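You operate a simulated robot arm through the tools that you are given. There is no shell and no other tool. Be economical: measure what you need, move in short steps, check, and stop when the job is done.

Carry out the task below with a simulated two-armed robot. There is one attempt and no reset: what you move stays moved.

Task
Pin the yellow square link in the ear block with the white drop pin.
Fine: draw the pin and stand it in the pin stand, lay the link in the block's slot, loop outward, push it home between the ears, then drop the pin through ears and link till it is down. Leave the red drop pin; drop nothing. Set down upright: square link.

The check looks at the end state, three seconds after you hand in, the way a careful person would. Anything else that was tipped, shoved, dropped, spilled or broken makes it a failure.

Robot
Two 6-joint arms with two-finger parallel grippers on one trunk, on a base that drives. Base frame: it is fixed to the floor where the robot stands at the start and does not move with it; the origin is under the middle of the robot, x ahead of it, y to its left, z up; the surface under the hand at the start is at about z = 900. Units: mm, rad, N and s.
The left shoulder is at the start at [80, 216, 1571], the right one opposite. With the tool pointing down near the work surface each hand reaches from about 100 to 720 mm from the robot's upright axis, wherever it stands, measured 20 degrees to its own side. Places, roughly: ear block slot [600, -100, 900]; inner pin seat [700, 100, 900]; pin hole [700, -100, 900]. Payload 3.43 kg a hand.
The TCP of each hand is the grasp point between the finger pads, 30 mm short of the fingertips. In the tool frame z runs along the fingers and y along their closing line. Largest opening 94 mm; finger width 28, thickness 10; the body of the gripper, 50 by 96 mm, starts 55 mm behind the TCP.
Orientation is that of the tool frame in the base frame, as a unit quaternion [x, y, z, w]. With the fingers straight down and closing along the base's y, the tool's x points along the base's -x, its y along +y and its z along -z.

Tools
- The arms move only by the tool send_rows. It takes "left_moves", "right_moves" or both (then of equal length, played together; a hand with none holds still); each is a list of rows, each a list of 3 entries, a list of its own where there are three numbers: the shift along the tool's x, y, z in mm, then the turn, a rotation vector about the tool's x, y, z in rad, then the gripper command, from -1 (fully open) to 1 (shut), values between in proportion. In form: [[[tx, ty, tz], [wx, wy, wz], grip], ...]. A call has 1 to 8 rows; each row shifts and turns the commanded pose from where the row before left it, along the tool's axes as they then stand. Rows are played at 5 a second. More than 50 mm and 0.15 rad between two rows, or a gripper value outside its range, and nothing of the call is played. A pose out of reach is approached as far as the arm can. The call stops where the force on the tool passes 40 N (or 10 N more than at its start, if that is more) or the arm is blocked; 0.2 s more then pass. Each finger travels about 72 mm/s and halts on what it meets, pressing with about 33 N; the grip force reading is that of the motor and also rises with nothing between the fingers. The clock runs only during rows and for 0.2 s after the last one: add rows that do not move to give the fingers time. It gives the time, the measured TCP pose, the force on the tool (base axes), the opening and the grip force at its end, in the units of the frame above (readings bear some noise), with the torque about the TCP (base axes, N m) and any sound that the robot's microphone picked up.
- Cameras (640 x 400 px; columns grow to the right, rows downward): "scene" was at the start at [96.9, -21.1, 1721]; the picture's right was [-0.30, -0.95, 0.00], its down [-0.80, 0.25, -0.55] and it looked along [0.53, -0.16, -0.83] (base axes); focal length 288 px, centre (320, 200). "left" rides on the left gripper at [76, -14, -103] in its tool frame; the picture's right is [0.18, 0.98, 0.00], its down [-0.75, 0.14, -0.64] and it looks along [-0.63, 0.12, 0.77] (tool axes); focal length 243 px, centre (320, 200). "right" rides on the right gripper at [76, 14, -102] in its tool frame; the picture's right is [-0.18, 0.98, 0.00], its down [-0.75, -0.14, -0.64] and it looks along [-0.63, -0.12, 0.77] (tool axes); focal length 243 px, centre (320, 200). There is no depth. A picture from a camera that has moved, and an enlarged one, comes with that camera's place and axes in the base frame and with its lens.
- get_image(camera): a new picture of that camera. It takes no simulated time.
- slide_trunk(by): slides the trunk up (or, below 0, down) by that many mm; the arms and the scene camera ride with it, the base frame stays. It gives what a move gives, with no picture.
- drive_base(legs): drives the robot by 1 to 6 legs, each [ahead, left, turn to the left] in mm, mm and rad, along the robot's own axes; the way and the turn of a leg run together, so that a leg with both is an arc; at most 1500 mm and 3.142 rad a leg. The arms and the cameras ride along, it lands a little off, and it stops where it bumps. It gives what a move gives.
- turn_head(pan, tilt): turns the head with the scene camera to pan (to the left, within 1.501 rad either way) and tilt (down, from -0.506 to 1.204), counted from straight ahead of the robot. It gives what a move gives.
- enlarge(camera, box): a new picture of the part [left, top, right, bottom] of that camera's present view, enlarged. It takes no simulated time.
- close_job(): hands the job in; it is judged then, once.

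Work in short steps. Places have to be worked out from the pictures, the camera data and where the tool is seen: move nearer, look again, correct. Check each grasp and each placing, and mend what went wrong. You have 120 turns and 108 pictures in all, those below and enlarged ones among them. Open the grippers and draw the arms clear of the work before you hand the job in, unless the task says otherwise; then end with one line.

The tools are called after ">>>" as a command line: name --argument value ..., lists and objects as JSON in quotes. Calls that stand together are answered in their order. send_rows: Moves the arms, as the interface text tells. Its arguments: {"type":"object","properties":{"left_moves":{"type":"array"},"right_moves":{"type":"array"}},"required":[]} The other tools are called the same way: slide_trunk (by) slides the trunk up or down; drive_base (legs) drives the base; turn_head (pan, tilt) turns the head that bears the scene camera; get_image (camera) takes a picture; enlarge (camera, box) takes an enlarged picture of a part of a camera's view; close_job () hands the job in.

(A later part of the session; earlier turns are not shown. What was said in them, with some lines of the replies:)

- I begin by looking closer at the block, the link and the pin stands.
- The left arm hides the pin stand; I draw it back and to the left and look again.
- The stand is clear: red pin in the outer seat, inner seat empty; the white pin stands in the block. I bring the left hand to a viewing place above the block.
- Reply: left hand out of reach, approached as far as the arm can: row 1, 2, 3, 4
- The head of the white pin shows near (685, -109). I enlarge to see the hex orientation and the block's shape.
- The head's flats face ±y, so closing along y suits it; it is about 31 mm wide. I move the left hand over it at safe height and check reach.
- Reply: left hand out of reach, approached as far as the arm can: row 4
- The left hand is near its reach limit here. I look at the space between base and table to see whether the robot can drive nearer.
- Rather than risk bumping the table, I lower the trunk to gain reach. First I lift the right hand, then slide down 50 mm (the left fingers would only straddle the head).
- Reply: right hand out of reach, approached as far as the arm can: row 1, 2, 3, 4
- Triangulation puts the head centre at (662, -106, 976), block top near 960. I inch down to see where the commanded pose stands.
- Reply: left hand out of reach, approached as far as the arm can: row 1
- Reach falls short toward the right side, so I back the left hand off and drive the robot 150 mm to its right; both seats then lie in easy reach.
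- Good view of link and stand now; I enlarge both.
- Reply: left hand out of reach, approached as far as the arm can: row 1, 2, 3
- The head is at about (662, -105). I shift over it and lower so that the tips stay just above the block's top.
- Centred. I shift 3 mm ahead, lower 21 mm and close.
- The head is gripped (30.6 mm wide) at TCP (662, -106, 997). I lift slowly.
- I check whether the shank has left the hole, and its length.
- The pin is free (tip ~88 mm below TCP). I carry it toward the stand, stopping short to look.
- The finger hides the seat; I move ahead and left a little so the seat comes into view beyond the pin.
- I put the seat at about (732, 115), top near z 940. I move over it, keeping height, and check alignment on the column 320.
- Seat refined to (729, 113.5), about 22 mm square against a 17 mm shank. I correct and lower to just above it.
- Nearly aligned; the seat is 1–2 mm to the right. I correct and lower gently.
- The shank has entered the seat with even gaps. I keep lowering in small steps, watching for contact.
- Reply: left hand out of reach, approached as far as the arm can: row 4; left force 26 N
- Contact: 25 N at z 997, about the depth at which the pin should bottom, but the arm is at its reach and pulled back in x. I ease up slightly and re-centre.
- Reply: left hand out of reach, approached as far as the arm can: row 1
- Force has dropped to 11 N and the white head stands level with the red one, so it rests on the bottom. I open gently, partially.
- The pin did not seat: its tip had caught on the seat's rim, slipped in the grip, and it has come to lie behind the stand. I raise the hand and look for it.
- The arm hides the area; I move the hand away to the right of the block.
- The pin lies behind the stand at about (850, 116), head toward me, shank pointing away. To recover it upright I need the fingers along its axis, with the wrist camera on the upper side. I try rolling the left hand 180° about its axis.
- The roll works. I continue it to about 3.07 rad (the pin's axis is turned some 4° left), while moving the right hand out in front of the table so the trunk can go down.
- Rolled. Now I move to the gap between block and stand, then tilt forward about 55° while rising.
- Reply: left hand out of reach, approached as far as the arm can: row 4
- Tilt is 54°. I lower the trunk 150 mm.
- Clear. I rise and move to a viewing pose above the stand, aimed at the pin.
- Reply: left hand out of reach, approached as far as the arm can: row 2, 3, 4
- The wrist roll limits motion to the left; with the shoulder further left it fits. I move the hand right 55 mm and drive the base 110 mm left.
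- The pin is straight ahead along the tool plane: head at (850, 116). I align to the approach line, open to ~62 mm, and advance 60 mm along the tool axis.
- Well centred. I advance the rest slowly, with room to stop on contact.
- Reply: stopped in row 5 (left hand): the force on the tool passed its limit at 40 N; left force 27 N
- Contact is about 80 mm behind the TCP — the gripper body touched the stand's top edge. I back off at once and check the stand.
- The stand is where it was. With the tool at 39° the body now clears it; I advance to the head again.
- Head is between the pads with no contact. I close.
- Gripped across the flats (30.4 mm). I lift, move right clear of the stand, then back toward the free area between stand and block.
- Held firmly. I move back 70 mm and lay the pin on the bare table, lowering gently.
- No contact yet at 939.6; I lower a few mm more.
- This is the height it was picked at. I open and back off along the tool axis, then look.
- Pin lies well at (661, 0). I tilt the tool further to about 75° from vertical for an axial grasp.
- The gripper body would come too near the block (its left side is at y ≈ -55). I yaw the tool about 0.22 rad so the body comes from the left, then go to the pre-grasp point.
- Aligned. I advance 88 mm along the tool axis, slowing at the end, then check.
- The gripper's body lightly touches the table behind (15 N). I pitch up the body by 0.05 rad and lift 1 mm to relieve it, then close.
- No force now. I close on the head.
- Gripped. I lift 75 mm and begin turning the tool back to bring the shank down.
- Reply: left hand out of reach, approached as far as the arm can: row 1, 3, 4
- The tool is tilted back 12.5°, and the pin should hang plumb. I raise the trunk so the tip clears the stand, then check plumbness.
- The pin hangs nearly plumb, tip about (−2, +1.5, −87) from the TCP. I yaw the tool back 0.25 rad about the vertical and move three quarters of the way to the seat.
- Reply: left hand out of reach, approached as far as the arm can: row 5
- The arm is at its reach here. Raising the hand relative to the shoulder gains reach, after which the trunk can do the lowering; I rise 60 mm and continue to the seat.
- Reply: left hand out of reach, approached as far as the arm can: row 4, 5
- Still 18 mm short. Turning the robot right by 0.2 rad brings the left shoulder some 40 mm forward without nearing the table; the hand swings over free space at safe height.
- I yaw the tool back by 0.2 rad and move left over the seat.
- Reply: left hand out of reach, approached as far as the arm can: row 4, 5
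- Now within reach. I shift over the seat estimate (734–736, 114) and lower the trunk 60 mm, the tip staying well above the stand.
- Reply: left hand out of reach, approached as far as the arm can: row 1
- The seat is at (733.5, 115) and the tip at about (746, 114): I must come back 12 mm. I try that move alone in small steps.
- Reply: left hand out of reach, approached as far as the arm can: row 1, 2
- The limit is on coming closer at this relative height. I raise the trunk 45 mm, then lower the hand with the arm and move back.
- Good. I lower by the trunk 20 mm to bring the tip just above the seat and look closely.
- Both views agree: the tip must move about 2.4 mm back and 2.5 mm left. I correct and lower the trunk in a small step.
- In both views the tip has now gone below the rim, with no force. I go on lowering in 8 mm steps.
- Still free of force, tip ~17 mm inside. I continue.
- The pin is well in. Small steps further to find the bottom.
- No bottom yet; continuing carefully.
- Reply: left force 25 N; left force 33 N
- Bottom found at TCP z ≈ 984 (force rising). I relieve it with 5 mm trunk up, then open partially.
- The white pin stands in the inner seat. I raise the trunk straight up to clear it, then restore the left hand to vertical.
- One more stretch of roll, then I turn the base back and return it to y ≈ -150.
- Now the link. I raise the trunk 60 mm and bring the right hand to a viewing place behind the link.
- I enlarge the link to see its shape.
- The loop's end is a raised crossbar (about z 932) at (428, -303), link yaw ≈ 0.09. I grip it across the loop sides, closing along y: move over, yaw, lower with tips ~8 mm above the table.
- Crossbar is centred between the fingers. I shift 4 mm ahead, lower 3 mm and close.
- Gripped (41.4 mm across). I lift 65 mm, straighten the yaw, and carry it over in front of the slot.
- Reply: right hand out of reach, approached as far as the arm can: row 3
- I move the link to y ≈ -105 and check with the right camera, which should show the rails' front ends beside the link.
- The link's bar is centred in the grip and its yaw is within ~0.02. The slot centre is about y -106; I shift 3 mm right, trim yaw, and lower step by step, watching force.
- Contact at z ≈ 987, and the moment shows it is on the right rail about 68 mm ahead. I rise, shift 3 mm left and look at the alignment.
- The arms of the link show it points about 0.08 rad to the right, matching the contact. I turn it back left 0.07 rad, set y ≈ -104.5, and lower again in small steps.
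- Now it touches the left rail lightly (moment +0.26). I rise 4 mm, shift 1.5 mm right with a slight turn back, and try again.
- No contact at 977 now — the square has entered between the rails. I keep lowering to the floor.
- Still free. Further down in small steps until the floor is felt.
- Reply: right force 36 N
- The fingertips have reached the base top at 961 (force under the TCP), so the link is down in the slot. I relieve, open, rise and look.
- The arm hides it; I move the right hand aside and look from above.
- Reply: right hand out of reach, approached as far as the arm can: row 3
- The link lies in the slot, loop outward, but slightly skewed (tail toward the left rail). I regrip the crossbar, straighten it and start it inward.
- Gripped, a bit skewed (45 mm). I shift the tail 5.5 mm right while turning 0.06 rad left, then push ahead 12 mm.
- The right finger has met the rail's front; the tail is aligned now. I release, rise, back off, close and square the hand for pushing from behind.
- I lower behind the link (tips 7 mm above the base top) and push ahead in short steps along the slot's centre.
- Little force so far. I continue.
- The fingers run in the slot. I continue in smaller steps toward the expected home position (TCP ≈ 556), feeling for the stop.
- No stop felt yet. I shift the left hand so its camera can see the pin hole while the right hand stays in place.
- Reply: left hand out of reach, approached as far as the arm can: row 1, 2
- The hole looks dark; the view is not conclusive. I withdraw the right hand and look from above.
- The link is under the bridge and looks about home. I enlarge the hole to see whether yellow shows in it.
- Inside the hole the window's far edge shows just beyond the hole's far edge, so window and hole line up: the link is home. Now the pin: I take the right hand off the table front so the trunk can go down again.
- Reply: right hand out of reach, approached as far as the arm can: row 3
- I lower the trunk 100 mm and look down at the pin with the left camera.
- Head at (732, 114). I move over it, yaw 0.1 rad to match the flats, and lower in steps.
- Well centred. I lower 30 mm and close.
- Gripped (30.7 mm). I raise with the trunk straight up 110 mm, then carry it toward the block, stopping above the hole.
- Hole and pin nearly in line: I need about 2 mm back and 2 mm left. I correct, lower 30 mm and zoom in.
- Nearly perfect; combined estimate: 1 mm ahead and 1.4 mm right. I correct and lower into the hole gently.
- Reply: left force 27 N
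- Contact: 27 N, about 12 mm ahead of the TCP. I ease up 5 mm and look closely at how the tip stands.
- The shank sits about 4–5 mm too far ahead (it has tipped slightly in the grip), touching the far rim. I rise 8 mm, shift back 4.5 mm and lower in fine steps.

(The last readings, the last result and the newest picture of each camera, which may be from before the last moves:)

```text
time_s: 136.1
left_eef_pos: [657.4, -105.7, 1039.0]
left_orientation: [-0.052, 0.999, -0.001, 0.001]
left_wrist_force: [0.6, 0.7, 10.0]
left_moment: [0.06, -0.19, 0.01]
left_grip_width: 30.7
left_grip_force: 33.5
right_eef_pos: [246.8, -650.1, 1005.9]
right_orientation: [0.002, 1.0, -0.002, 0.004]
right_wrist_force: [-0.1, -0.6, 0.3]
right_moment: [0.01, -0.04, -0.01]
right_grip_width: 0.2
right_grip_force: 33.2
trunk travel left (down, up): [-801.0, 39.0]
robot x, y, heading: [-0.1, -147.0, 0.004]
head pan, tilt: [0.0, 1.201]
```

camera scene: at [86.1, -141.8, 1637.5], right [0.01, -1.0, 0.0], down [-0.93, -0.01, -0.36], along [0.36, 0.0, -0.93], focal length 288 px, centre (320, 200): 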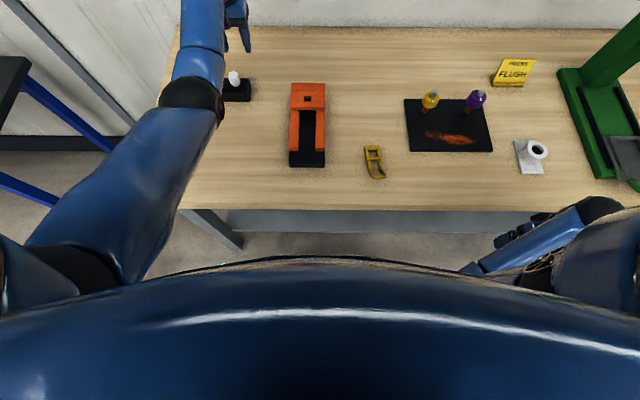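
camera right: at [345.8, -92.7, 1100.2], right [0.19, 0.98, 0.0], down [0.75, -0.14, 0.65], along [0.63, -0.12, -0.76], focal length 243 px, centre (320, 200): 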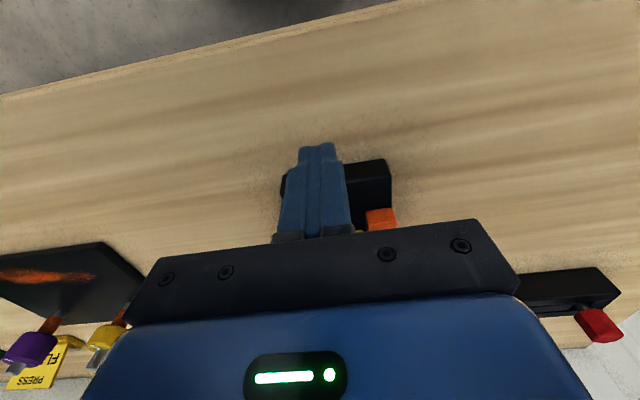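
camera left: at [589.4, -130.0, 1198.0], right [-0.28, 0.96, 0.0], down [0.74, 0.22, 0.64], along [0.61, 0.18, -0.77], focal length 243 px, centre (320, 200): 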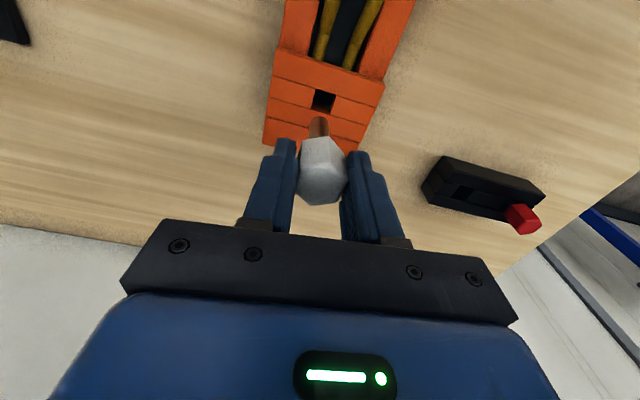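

Contact again at 1039, still on the forward side. I rise 4 mm, go back 3 mm more and probe again.

>>> send_rows --left_moves '[[[0, 0, -5], [0, 0, 0], 1], [[3, 0, 0], [0, 0, 0], 1], [[0, 0, 3], [0, 0, 0], 1], [[0, 0, 2], [0, 0, 0], 1], [[0, 0, 2], [0, 0, 0], 1], [[0, 0, 2], [0, 0, 0], 1], [[0, 0, 0], [0, 0, 0], 1]]'

```text
time_s: 137.7
left_eef_pos: [653.0, -106.1, 1035.6]
left_orientation: [-0.051, 0.999, -0.002, 0.004]
left_wrist_force: [-0.1, -1.1, 29.3]
left_moment: [-0.02, -0.05, 0.02]
left_grip_width: 31.3
left_grip_force: 32.8
right_eef_pos: [245.2, -651.4, 1005.6]
right_orientation: [0.001, 1.0, -0.002, 0.004]
right_wrist_force: [-0.2, -0.8, 0.2]
right_moment: [-0.02, 0.0, -0.01]
right_grip_width: 0.0
right_grip_force: 33.1
trunk travel left (down, up): [-801.0, 39.0]
robot x, y, heading: [6.1, -151.0, 0.002]
head pan, tilt: [0.0, 1.201]
```

Now the contact is centred under the TCP. I look again before going on.

>>> enlarge --camera "left" --box '[270, 90, 370, 180]'

```text
4.44 times, centred on (320, 135) of left
camera zoom: at [578.3, -128.4, 1138.0], right [-0.28, 0.96, 0.0], down [0.73, 0.22, 0.65], along [0.62, 0.18, -0.76], focal length 1078 px, centre (320, 489)
```

zoom: 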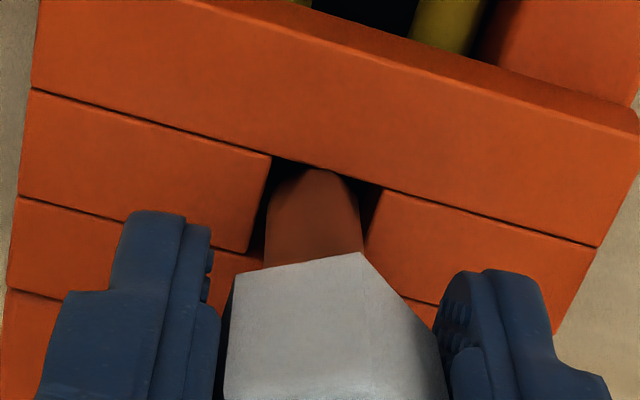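

The pin has tipped about 0.1 rad in the grip (tip ahead). I rise 10 mm, tilt the tool to bring the pin plumb, recentre at x ≈ 661.5, and check.

>>> send_rows --left_moves '[[[0, 0, -6], [0, 0, 0], 1], [[0, 0, -6], [0, 0, 0], 1], [[-7, 0, 0], [0, 0, 0], 1], [[0, 0, 0], [0, 0.055, 0], 1], [[0, 0, 0], [0, 0.055, 0], 1], [[0, 0, 0], [0, 0, 0], 1]]'

>>> enlarge --camera "left" --box '[270, 80, 370, 170]'

```text
time_s: 139.1
left_eef_pos: [659.9, -104.6, 1046.7]
left_orientation: [-0.051, 0.997, -0.003, -0.056]
left_wrist_force: [-0.2, 0.1, -1.1]
left_moment: [-0.01, 0.0, 0.04]
left_grip_width: 30.9
left_grip_force: 32.5
right_eef_pos: [247.1, -649.3, 1005.6]
right_orientation: [0.002, 1.0, -0.004, 0.003]
right_wrist_force: [-0.6, 0.1, -0.5]
right_moment: [-0.03, 0.02, -0.02]
right_grip_width: 0.0
right_grip_force: 32.9
trunk travel left (down, up): [-801.0, 39.0]
robot x, y, heading: [-1.3, -153.3, 0.006]
head pan, tilt: [0.0, 1.201]
```

```text
4.44 times, centred on (320, 125) of left
camera zoom: at [598.7, -125.3, 1155.8], right [-0.28, 0.96, 0.02], down [0.8, 0.23, 0.55], along [0.53, 0.17, -0.83], focal length 1078 px, centre (320, 533)
```

zoom: 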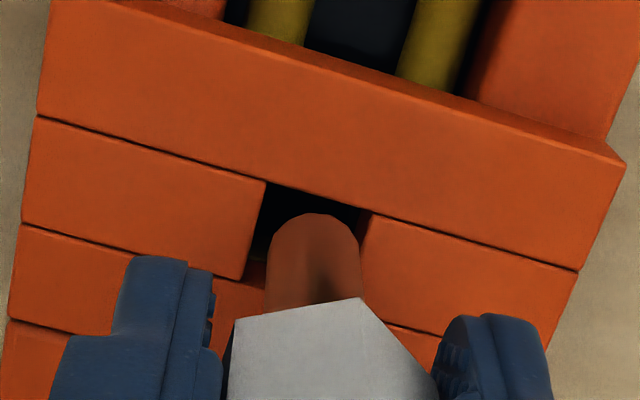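

Now plumb and centred (tip centre ≈ 663, hole centre ≈ 663). I lower straight down in fine steps.

>>> send_rows --left_moves '[[[-0.4, -0.7, 3], [0, 0, 0], 1], [[-0.35, 0, 3], [0, 0, 0], 1], [[-0.3, 0, 2.5], [0, 0, 0], 1], [[-0.3, 0, 2.5], [0, 0, 0], 1], [[0, 0, 0], [0, 0, 0], 1]]'

```text
time_s: 140.3
left_eef_pos: [660.2, -104.4, 1036.2]
left_orientation: [-0.052, 0.997, -0.003, -0.054]
left_wrist_force: [0.9, 1.3, 4.9]
left_moment: [0.02, 0.06, -0.02]
left_grip_width: 30.8
left_grip_force: 32.6
right_eef_pos: [246.6, -650.3, 1005.9]
right_orientation: [0.002, 1.0, -0.004, 0.003]
right_wrist_force: [-0.1, -0.1, -0.2]
right_moment: [0.01, -0.01, -0.01]
right_grip_width: 0.1
right_grip_force: 32.5
trunk travel left (down, up): [-801.0, 39.0]
robot x, y, heading: [1.0, -148.1, 0.005]
head pan, tilt: [0.0, 1.201]
```

Light contact (5 N), hinting at the near rim. I nudge 1 mm ahead and lower 2 mm more.

>>> send_rows --left_moves '[[[0.2, 0, -2], [0, 0, 0], 1], [[-1.2, 0.3, 0], [0, 0, 0], 1], [[-0.2, 0, 2], [0, 0, 0], 1], [[-0.2, 0, 2], [0, 0, 0], 1], [[0, 0, 0], [0, 0, 0], 1]]'

```text
time_s: 141.5
left_eef_pos: [661.7, -105.4, 1031.2]
left_orientation: [-0.051, 0.997, -0.003, -0.055]
left_wrist_force: [-0.6, 0.5, -1.3]
left_moment: [0.01, 0.02, -0.01]
left_grip_width: 30.7
left_grip_force: 33.1
right_eef_pos: [247.7, -649.6, 1004.7]
right_orientation: [0.001, 1.0, -0.004, 0.004]
right_wrist_force: [0.0, 0.0, 0.2]
right_moment: [0.01, 0.0, -0.03]
right_grip_width: 0.0
right_grip_force: 33.6
trunk travel left (down, up): [-801.0, 39.0]
robot x, y, heading: [4.2, -147.0, 0.011]
head pan, tilt: [0.0, 1.201]
```

It slipped in: z 1031 with no force. I continue down gently.

>>> send_rows --left_moves '[[[-0.25, 0, 2.5], [0, 0, 0], 1], [[-0.25, 0, 2.5], [0, 0, 0], 1], [[-0.25, 0, 2.5], [0, 0, 0], 1], [[-0.25, 0, 2.5], [0, 0, 0], 1], [[0, 0, 0], [0, 0, 0], 1]]'

```text
time_s: 142.7
left_eef_pos: [660.2, -105.8, 1021.0]
left_orientation: [-0.052, 0.997, -0.003, -0.055]
left_wrist_force: [3.0, 0.0, -0.3]
left_moment: [-0.02, -0.18, 0.01]
left_grip_width: 30.6
left_grip_force: 33.0
right_eef_pos: [248.0, -650.6, 1005.9]
right_orientation: [0.002, 1.0, -0.003, 0.003]
right_wrist_force: [-0.2, 0.1, 0.3]
right_moment: [0.01, 0.0, 0.01]
right_grip_width: 0.0
right_grip_force: 33.1
trunk travel left (down, up): [-801.0, 39.0]
robot x, y, heading: [0.1, -148.7, 0.006]
head pan, tilt: [0.0, 1.201]
```

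Going in (z 1021), slight side load; I ease 1 mm ahead and continue.

>>> send_rows --left_moves '[[[-1, 0, 0], [0, 0, 0], 1], [[-0.25, 0, 2.5], [0, 0, 0], 1], [[-0.25, 0, 2.5], [0, 0, 0], 1], [[-0.25, 0, 2.5], [0, 0, 0], 1], [[-0.25, 0, 2.5], [0, 0, 0], 1], [[0, 0, 0], [0, 0, 0], 1]]'

```text
time_s: 144.1
left_eef_pos: [664.1, -104.4, 1012.9]
left_orientation: [-0.051, 0.997, -0.003, -0.054]
left_wrist_force: [-0.5, 0.3, -1.4]
left_moment: [-0.01, 0.02, 0.03]
left_grip_width: 30.8
left_grip_force: 32.6
right_eef_pos: [248.4, -649.4, 1005.9]
right_orientation: [0.002, 1.0, -0.004, 0.004]
right_wrist_force: [-0.3, 0.0, -1.5]
right_moment: [-0.02, -0.01, -0.04]
right_grip_width: 0.1
right_grip_force: 33.1
trunk travel left (down, up): [-801.0, 39.0]
robot x, y, heading: [-0.4, -153.7, 0.007]
head pan, tilt: [0.0, 1.201]
```

No force at 1013 — passing through the link. I continue toward the bottom.

>>> send_rows --left_moves '[[[-0.25, 0, 2.5], [0, 0, 0], 1], [[-0.25, 0, 2.5], [0, 0, 0], 1], [[-0.25, 0, 2.5], [0, 0, 0], 1], [[-0.2, 0, 2], [0, 0, 0], 1], [[-0.2, 0, 2], [0, 0, 0], 1], [[0, 0, 0], [0, 0, 0], 1]]'

```text
time_s: 145.5
left_eef_pos: [662.1, -105.2, 999.2]
left_orientation: [-0.051, 0.997, -0.002, -0.055]
left_wrist_force: [-0.3, 0.3, -0.7]
left_moment: [0.01, 0.02, -0.03]
left_grip_width: 30.6
left_grip_force: 32.8
right_eef_pos: [247.8, -650.3, 1006.8]
right_orientation: [0.002, 1.0, -0.003, 0.003]
right_wrist_force: [0.0, -0.5, -0.9]
right_moment: [0.0, 0.0, 0.04]
right_grip_width: 0.1
right_grip_force: 32.5
trunk travel left (down, up): [-801.0, 39.0]
robot x, y, heading: [-1.2, -152.3, 0.005]
head pan, tilt: [0.0, 1.201]
```

Free at 999. A few more millimetres, feeling for the seat.

>>> send_rows --left_moves '[[[-0.2, 0, 2], [0, 0, 0], 1], [[-0.2, 0, 2], [0, 0, 0], 1], [[-0.15, 0, 1.5], [0, 0, 0], 1], [[0, 0, 0], [0, 0, 0], 1]]'

```text
time_s: 146.5
left_eef_pos: [662.6, -105.5, 998.3]
left_orientation: [-0.052, 0.997, -0.004, -0.052]
left_wrist_force: [3.7, 3.1, 16.7]
left_moment: [0.45, -0.26, 0.0]
left_grip_width: 30.6
left_grip_force: 33.6
right_eef_pos: [246.3, -649.3, 1006.5]
right_orientation: [0.002, 1.0, -0.003, 0.005]
right_wrist_force: [0.4, 0.2, 0.6]
right_moment: [-0.01, -0.03, 0.01]
right_grip_width: 0.0
right_grip_force: 32.9
trunk travel left (down, up): [-801.0, 39.0]
robot x, y, heading: [2.4, -151.0, 0.006]
head pan, tilt: [0.0, 1.201]
```

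Contact at 998, matching the seated height (the head meeting the block's top). I relieve slightly and open.

>>> send_rows --left_moves '[[[0.1, 0, -1.5], [0, 0, 0], 1], [[0, 0, 0], [0, 0, 0], 0.25], [[0, 0, 0], [0, 0, 0], 0.0], [[0, 0, 0], [0, 0, 0], 0.0], [[0, 0, 0], [0, 0, 0], 0.0]]'

>>> enlarge --camera "left" --box '[220, 80, 420, 220]'

```text
time_s: 147.7
left_eef_pos: [661.5, -106.2, 998.1]
left_orientation: [-0.052, 0.997, 0.0, -0.054]
left_wrist_force: [1.7, 0.3, 21.3]
left_moment: [-0.64, -0.33, -0.28]
left_grip_width: 45.9
left_grip_force: 0.3
right_eef_pos: [245.3, -653.0, 1003.7]
right_orientation: [0.001, 1.0, -0.002, 0.004]
right_wrist_force: [0.5, -0.7, -0.4]
right_moment: [0.01, 0.01, 0.01]
right_grip_width: 0.1
right_grip_force: 32.9
trunk travel left (down, up): [-801.0, 39.0]
robot x, y, heading: [2.6, -147.3, 0.01]
head pan, tilt: [0.0, 1.201]
```

```text
2.86 times, centred on (320, 150) of left
camera zoom: at [599.7, -127.6, 1107.7], right [-0.28, 0.96, 0.02], down [0.8, 0.22, 0.56], along [0.53, 0.18, -0.83], focal length 693 px, centre (320, 343)
```

zoom: 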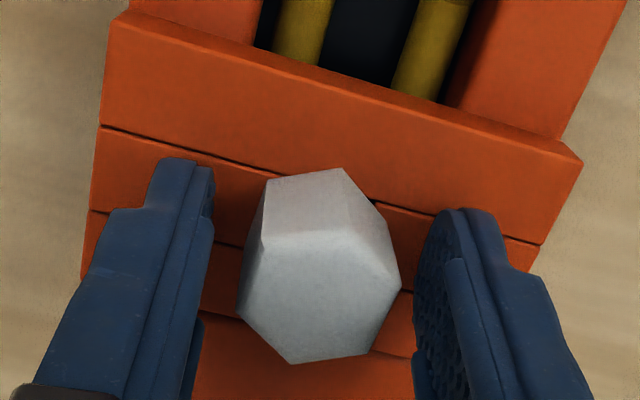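

The fingertips themselves touch the block top; the head sits down on it. I lift the hand straight up and look.

>>> send_rows --left_moves '[[[0.5, 0, -5], [0, 0, 0], 0], [[1.5, 0, -15], [0, 0, 0], 0], [[2.2, 0, -20], [0, 0, 0], 0], [[2.2, 0, -20], [0, 0, 0], 0], [[2.2, 0, -20], [0, 0, 0], 0], [[0, 40, 0], [0, -0.055, 0], 0], [[0, 40, 0], [0, -0.055, 0], 0], [[0, 40, 0], [0, 0, 0], 0]]'

>>> enlarge --camera "scene" --box '[255, 75, 355, 165]'

```text
time_s: 149.5
left_eef_pos: [651.3, 15.3, 1075.8]
left_orientation: [-0.051, 0.999, 0.0, 0.0]
left_wrist_force: [-0.1, 0.1, 0.8]
left_moment: [-0.01, 0.01, -0.01]
left_grip_width: 47.0
left_grip_force: 0.1
right_eef_pos: [246.6, -649.8, 1005.9]
right_orientation: [0.002, 1.0, -0.003, 0.004]
right_wrist_force: [-0.4, 0.9, -0.5]
right_moment: [0.03, 0.05, 0.01]
right_grip_width: 0.0
right_grip_force: 33.6
trunk travel left (down, up): [-801.0, 39.0]
robot x, y, heading: [0.1, -148.7, 0.005]
head pan, tilt: [0.0, 1.201]
```

```text
4.44 times, centred on (305, 120) of scene
camera zoom: at [86.0, -148.1, 1707.5], right [0.01, -1.0, 0.0], down [-0.93, -0.01, -0.36], along [0.36, 0.0, -0.93], focal length 1282 px, centre (387, 556)
```

zoom: 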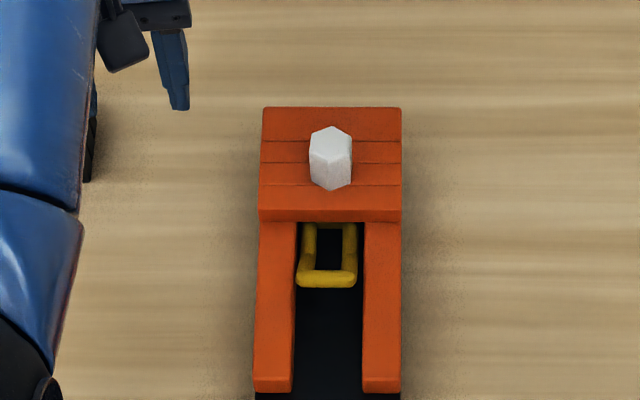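

The pin is fully down (head at the same height as at the start), through ears and link. I open both grippers and draw the arms clear.

>>> send_rows --left_moves '[[[0, 0, 0], [0, 0, 0], -0.5], [[30, 10, 0], [0, 0, 0], -1], [[30, 10, 0], [0, 0, 0], -1], [[30, 10, 0], [0, 0, 0], -1], [[0, 0, 0], [0, 0, 0], -1]]' --right_moves '[[[0, 0, 0], [0, 0, 0], 0.5], [[0, 0, 0], [0, 0, 0], 0], [[0, 0, 0], [0, 0, 0], -1], [[0, 0, 0], [0, 0, 0], -1], [[0, 0, 0], [0, 0, 0], -1]]'

>>> get_image --camera "scene"

```text
time_s: 150.7
left_eef_pos: [571.9, 35.6, 1056.0]
left_orientation: [-0.051, 0.999, 0.001, 0.001]
left_wrist_force: [0.0, -0.3, 0.0]
left_moment: [0.01, 0.01, -0.01]
left_grip_width: 94.1
left_grip_force: 0.2
left hand out of reach, approached as far as the arm can: row 3, 4
right_eef_pos: [247.6, -650.1, 1005.3]
right_orientation: [0.002, 1.0, -0.003, 0.003]
right_wrist_force: [-0.4, 0.7, -0.6]
right_moment: [-0.02, -0.01, -0.03]
right_grip_width: 94.2
right_grip_force: 0.0
trunk travel left (down, up): [-801.0, 39.0]
robot x, y, heading: [-2.7, -153.5, 0.007]
head pan, tilt: [0.0, 1.201]
```

```text
0 pictures are left
camera scene: at [86.2, -149.4, 1707.5], right [0.01, -1.0, 0.0], down [-0.93, -0.01, -0.36], along [0.36, 0.0, -0.93], focal length 288 px, centre (320, 200)
```

scene: 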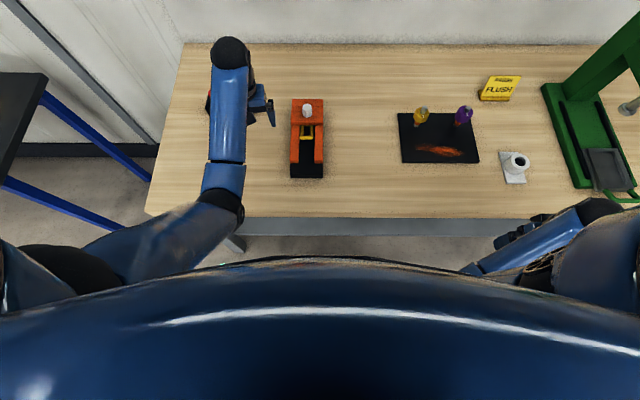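

The final picture shows the pin down in the block with the link under it; the other things in view look undisturbed and both hands are clear, so I hand in.

>>> close_job

```text
The job is handed in.
```

The yellow link is home in the ear block, loop outward, with the white drop pin down through ears and link. On the way I dropped the white pin once behind the stand, and my gripper bumped the stand; I picked the pin up and stood it in the stand, and the stand and the red pin showed no shift.
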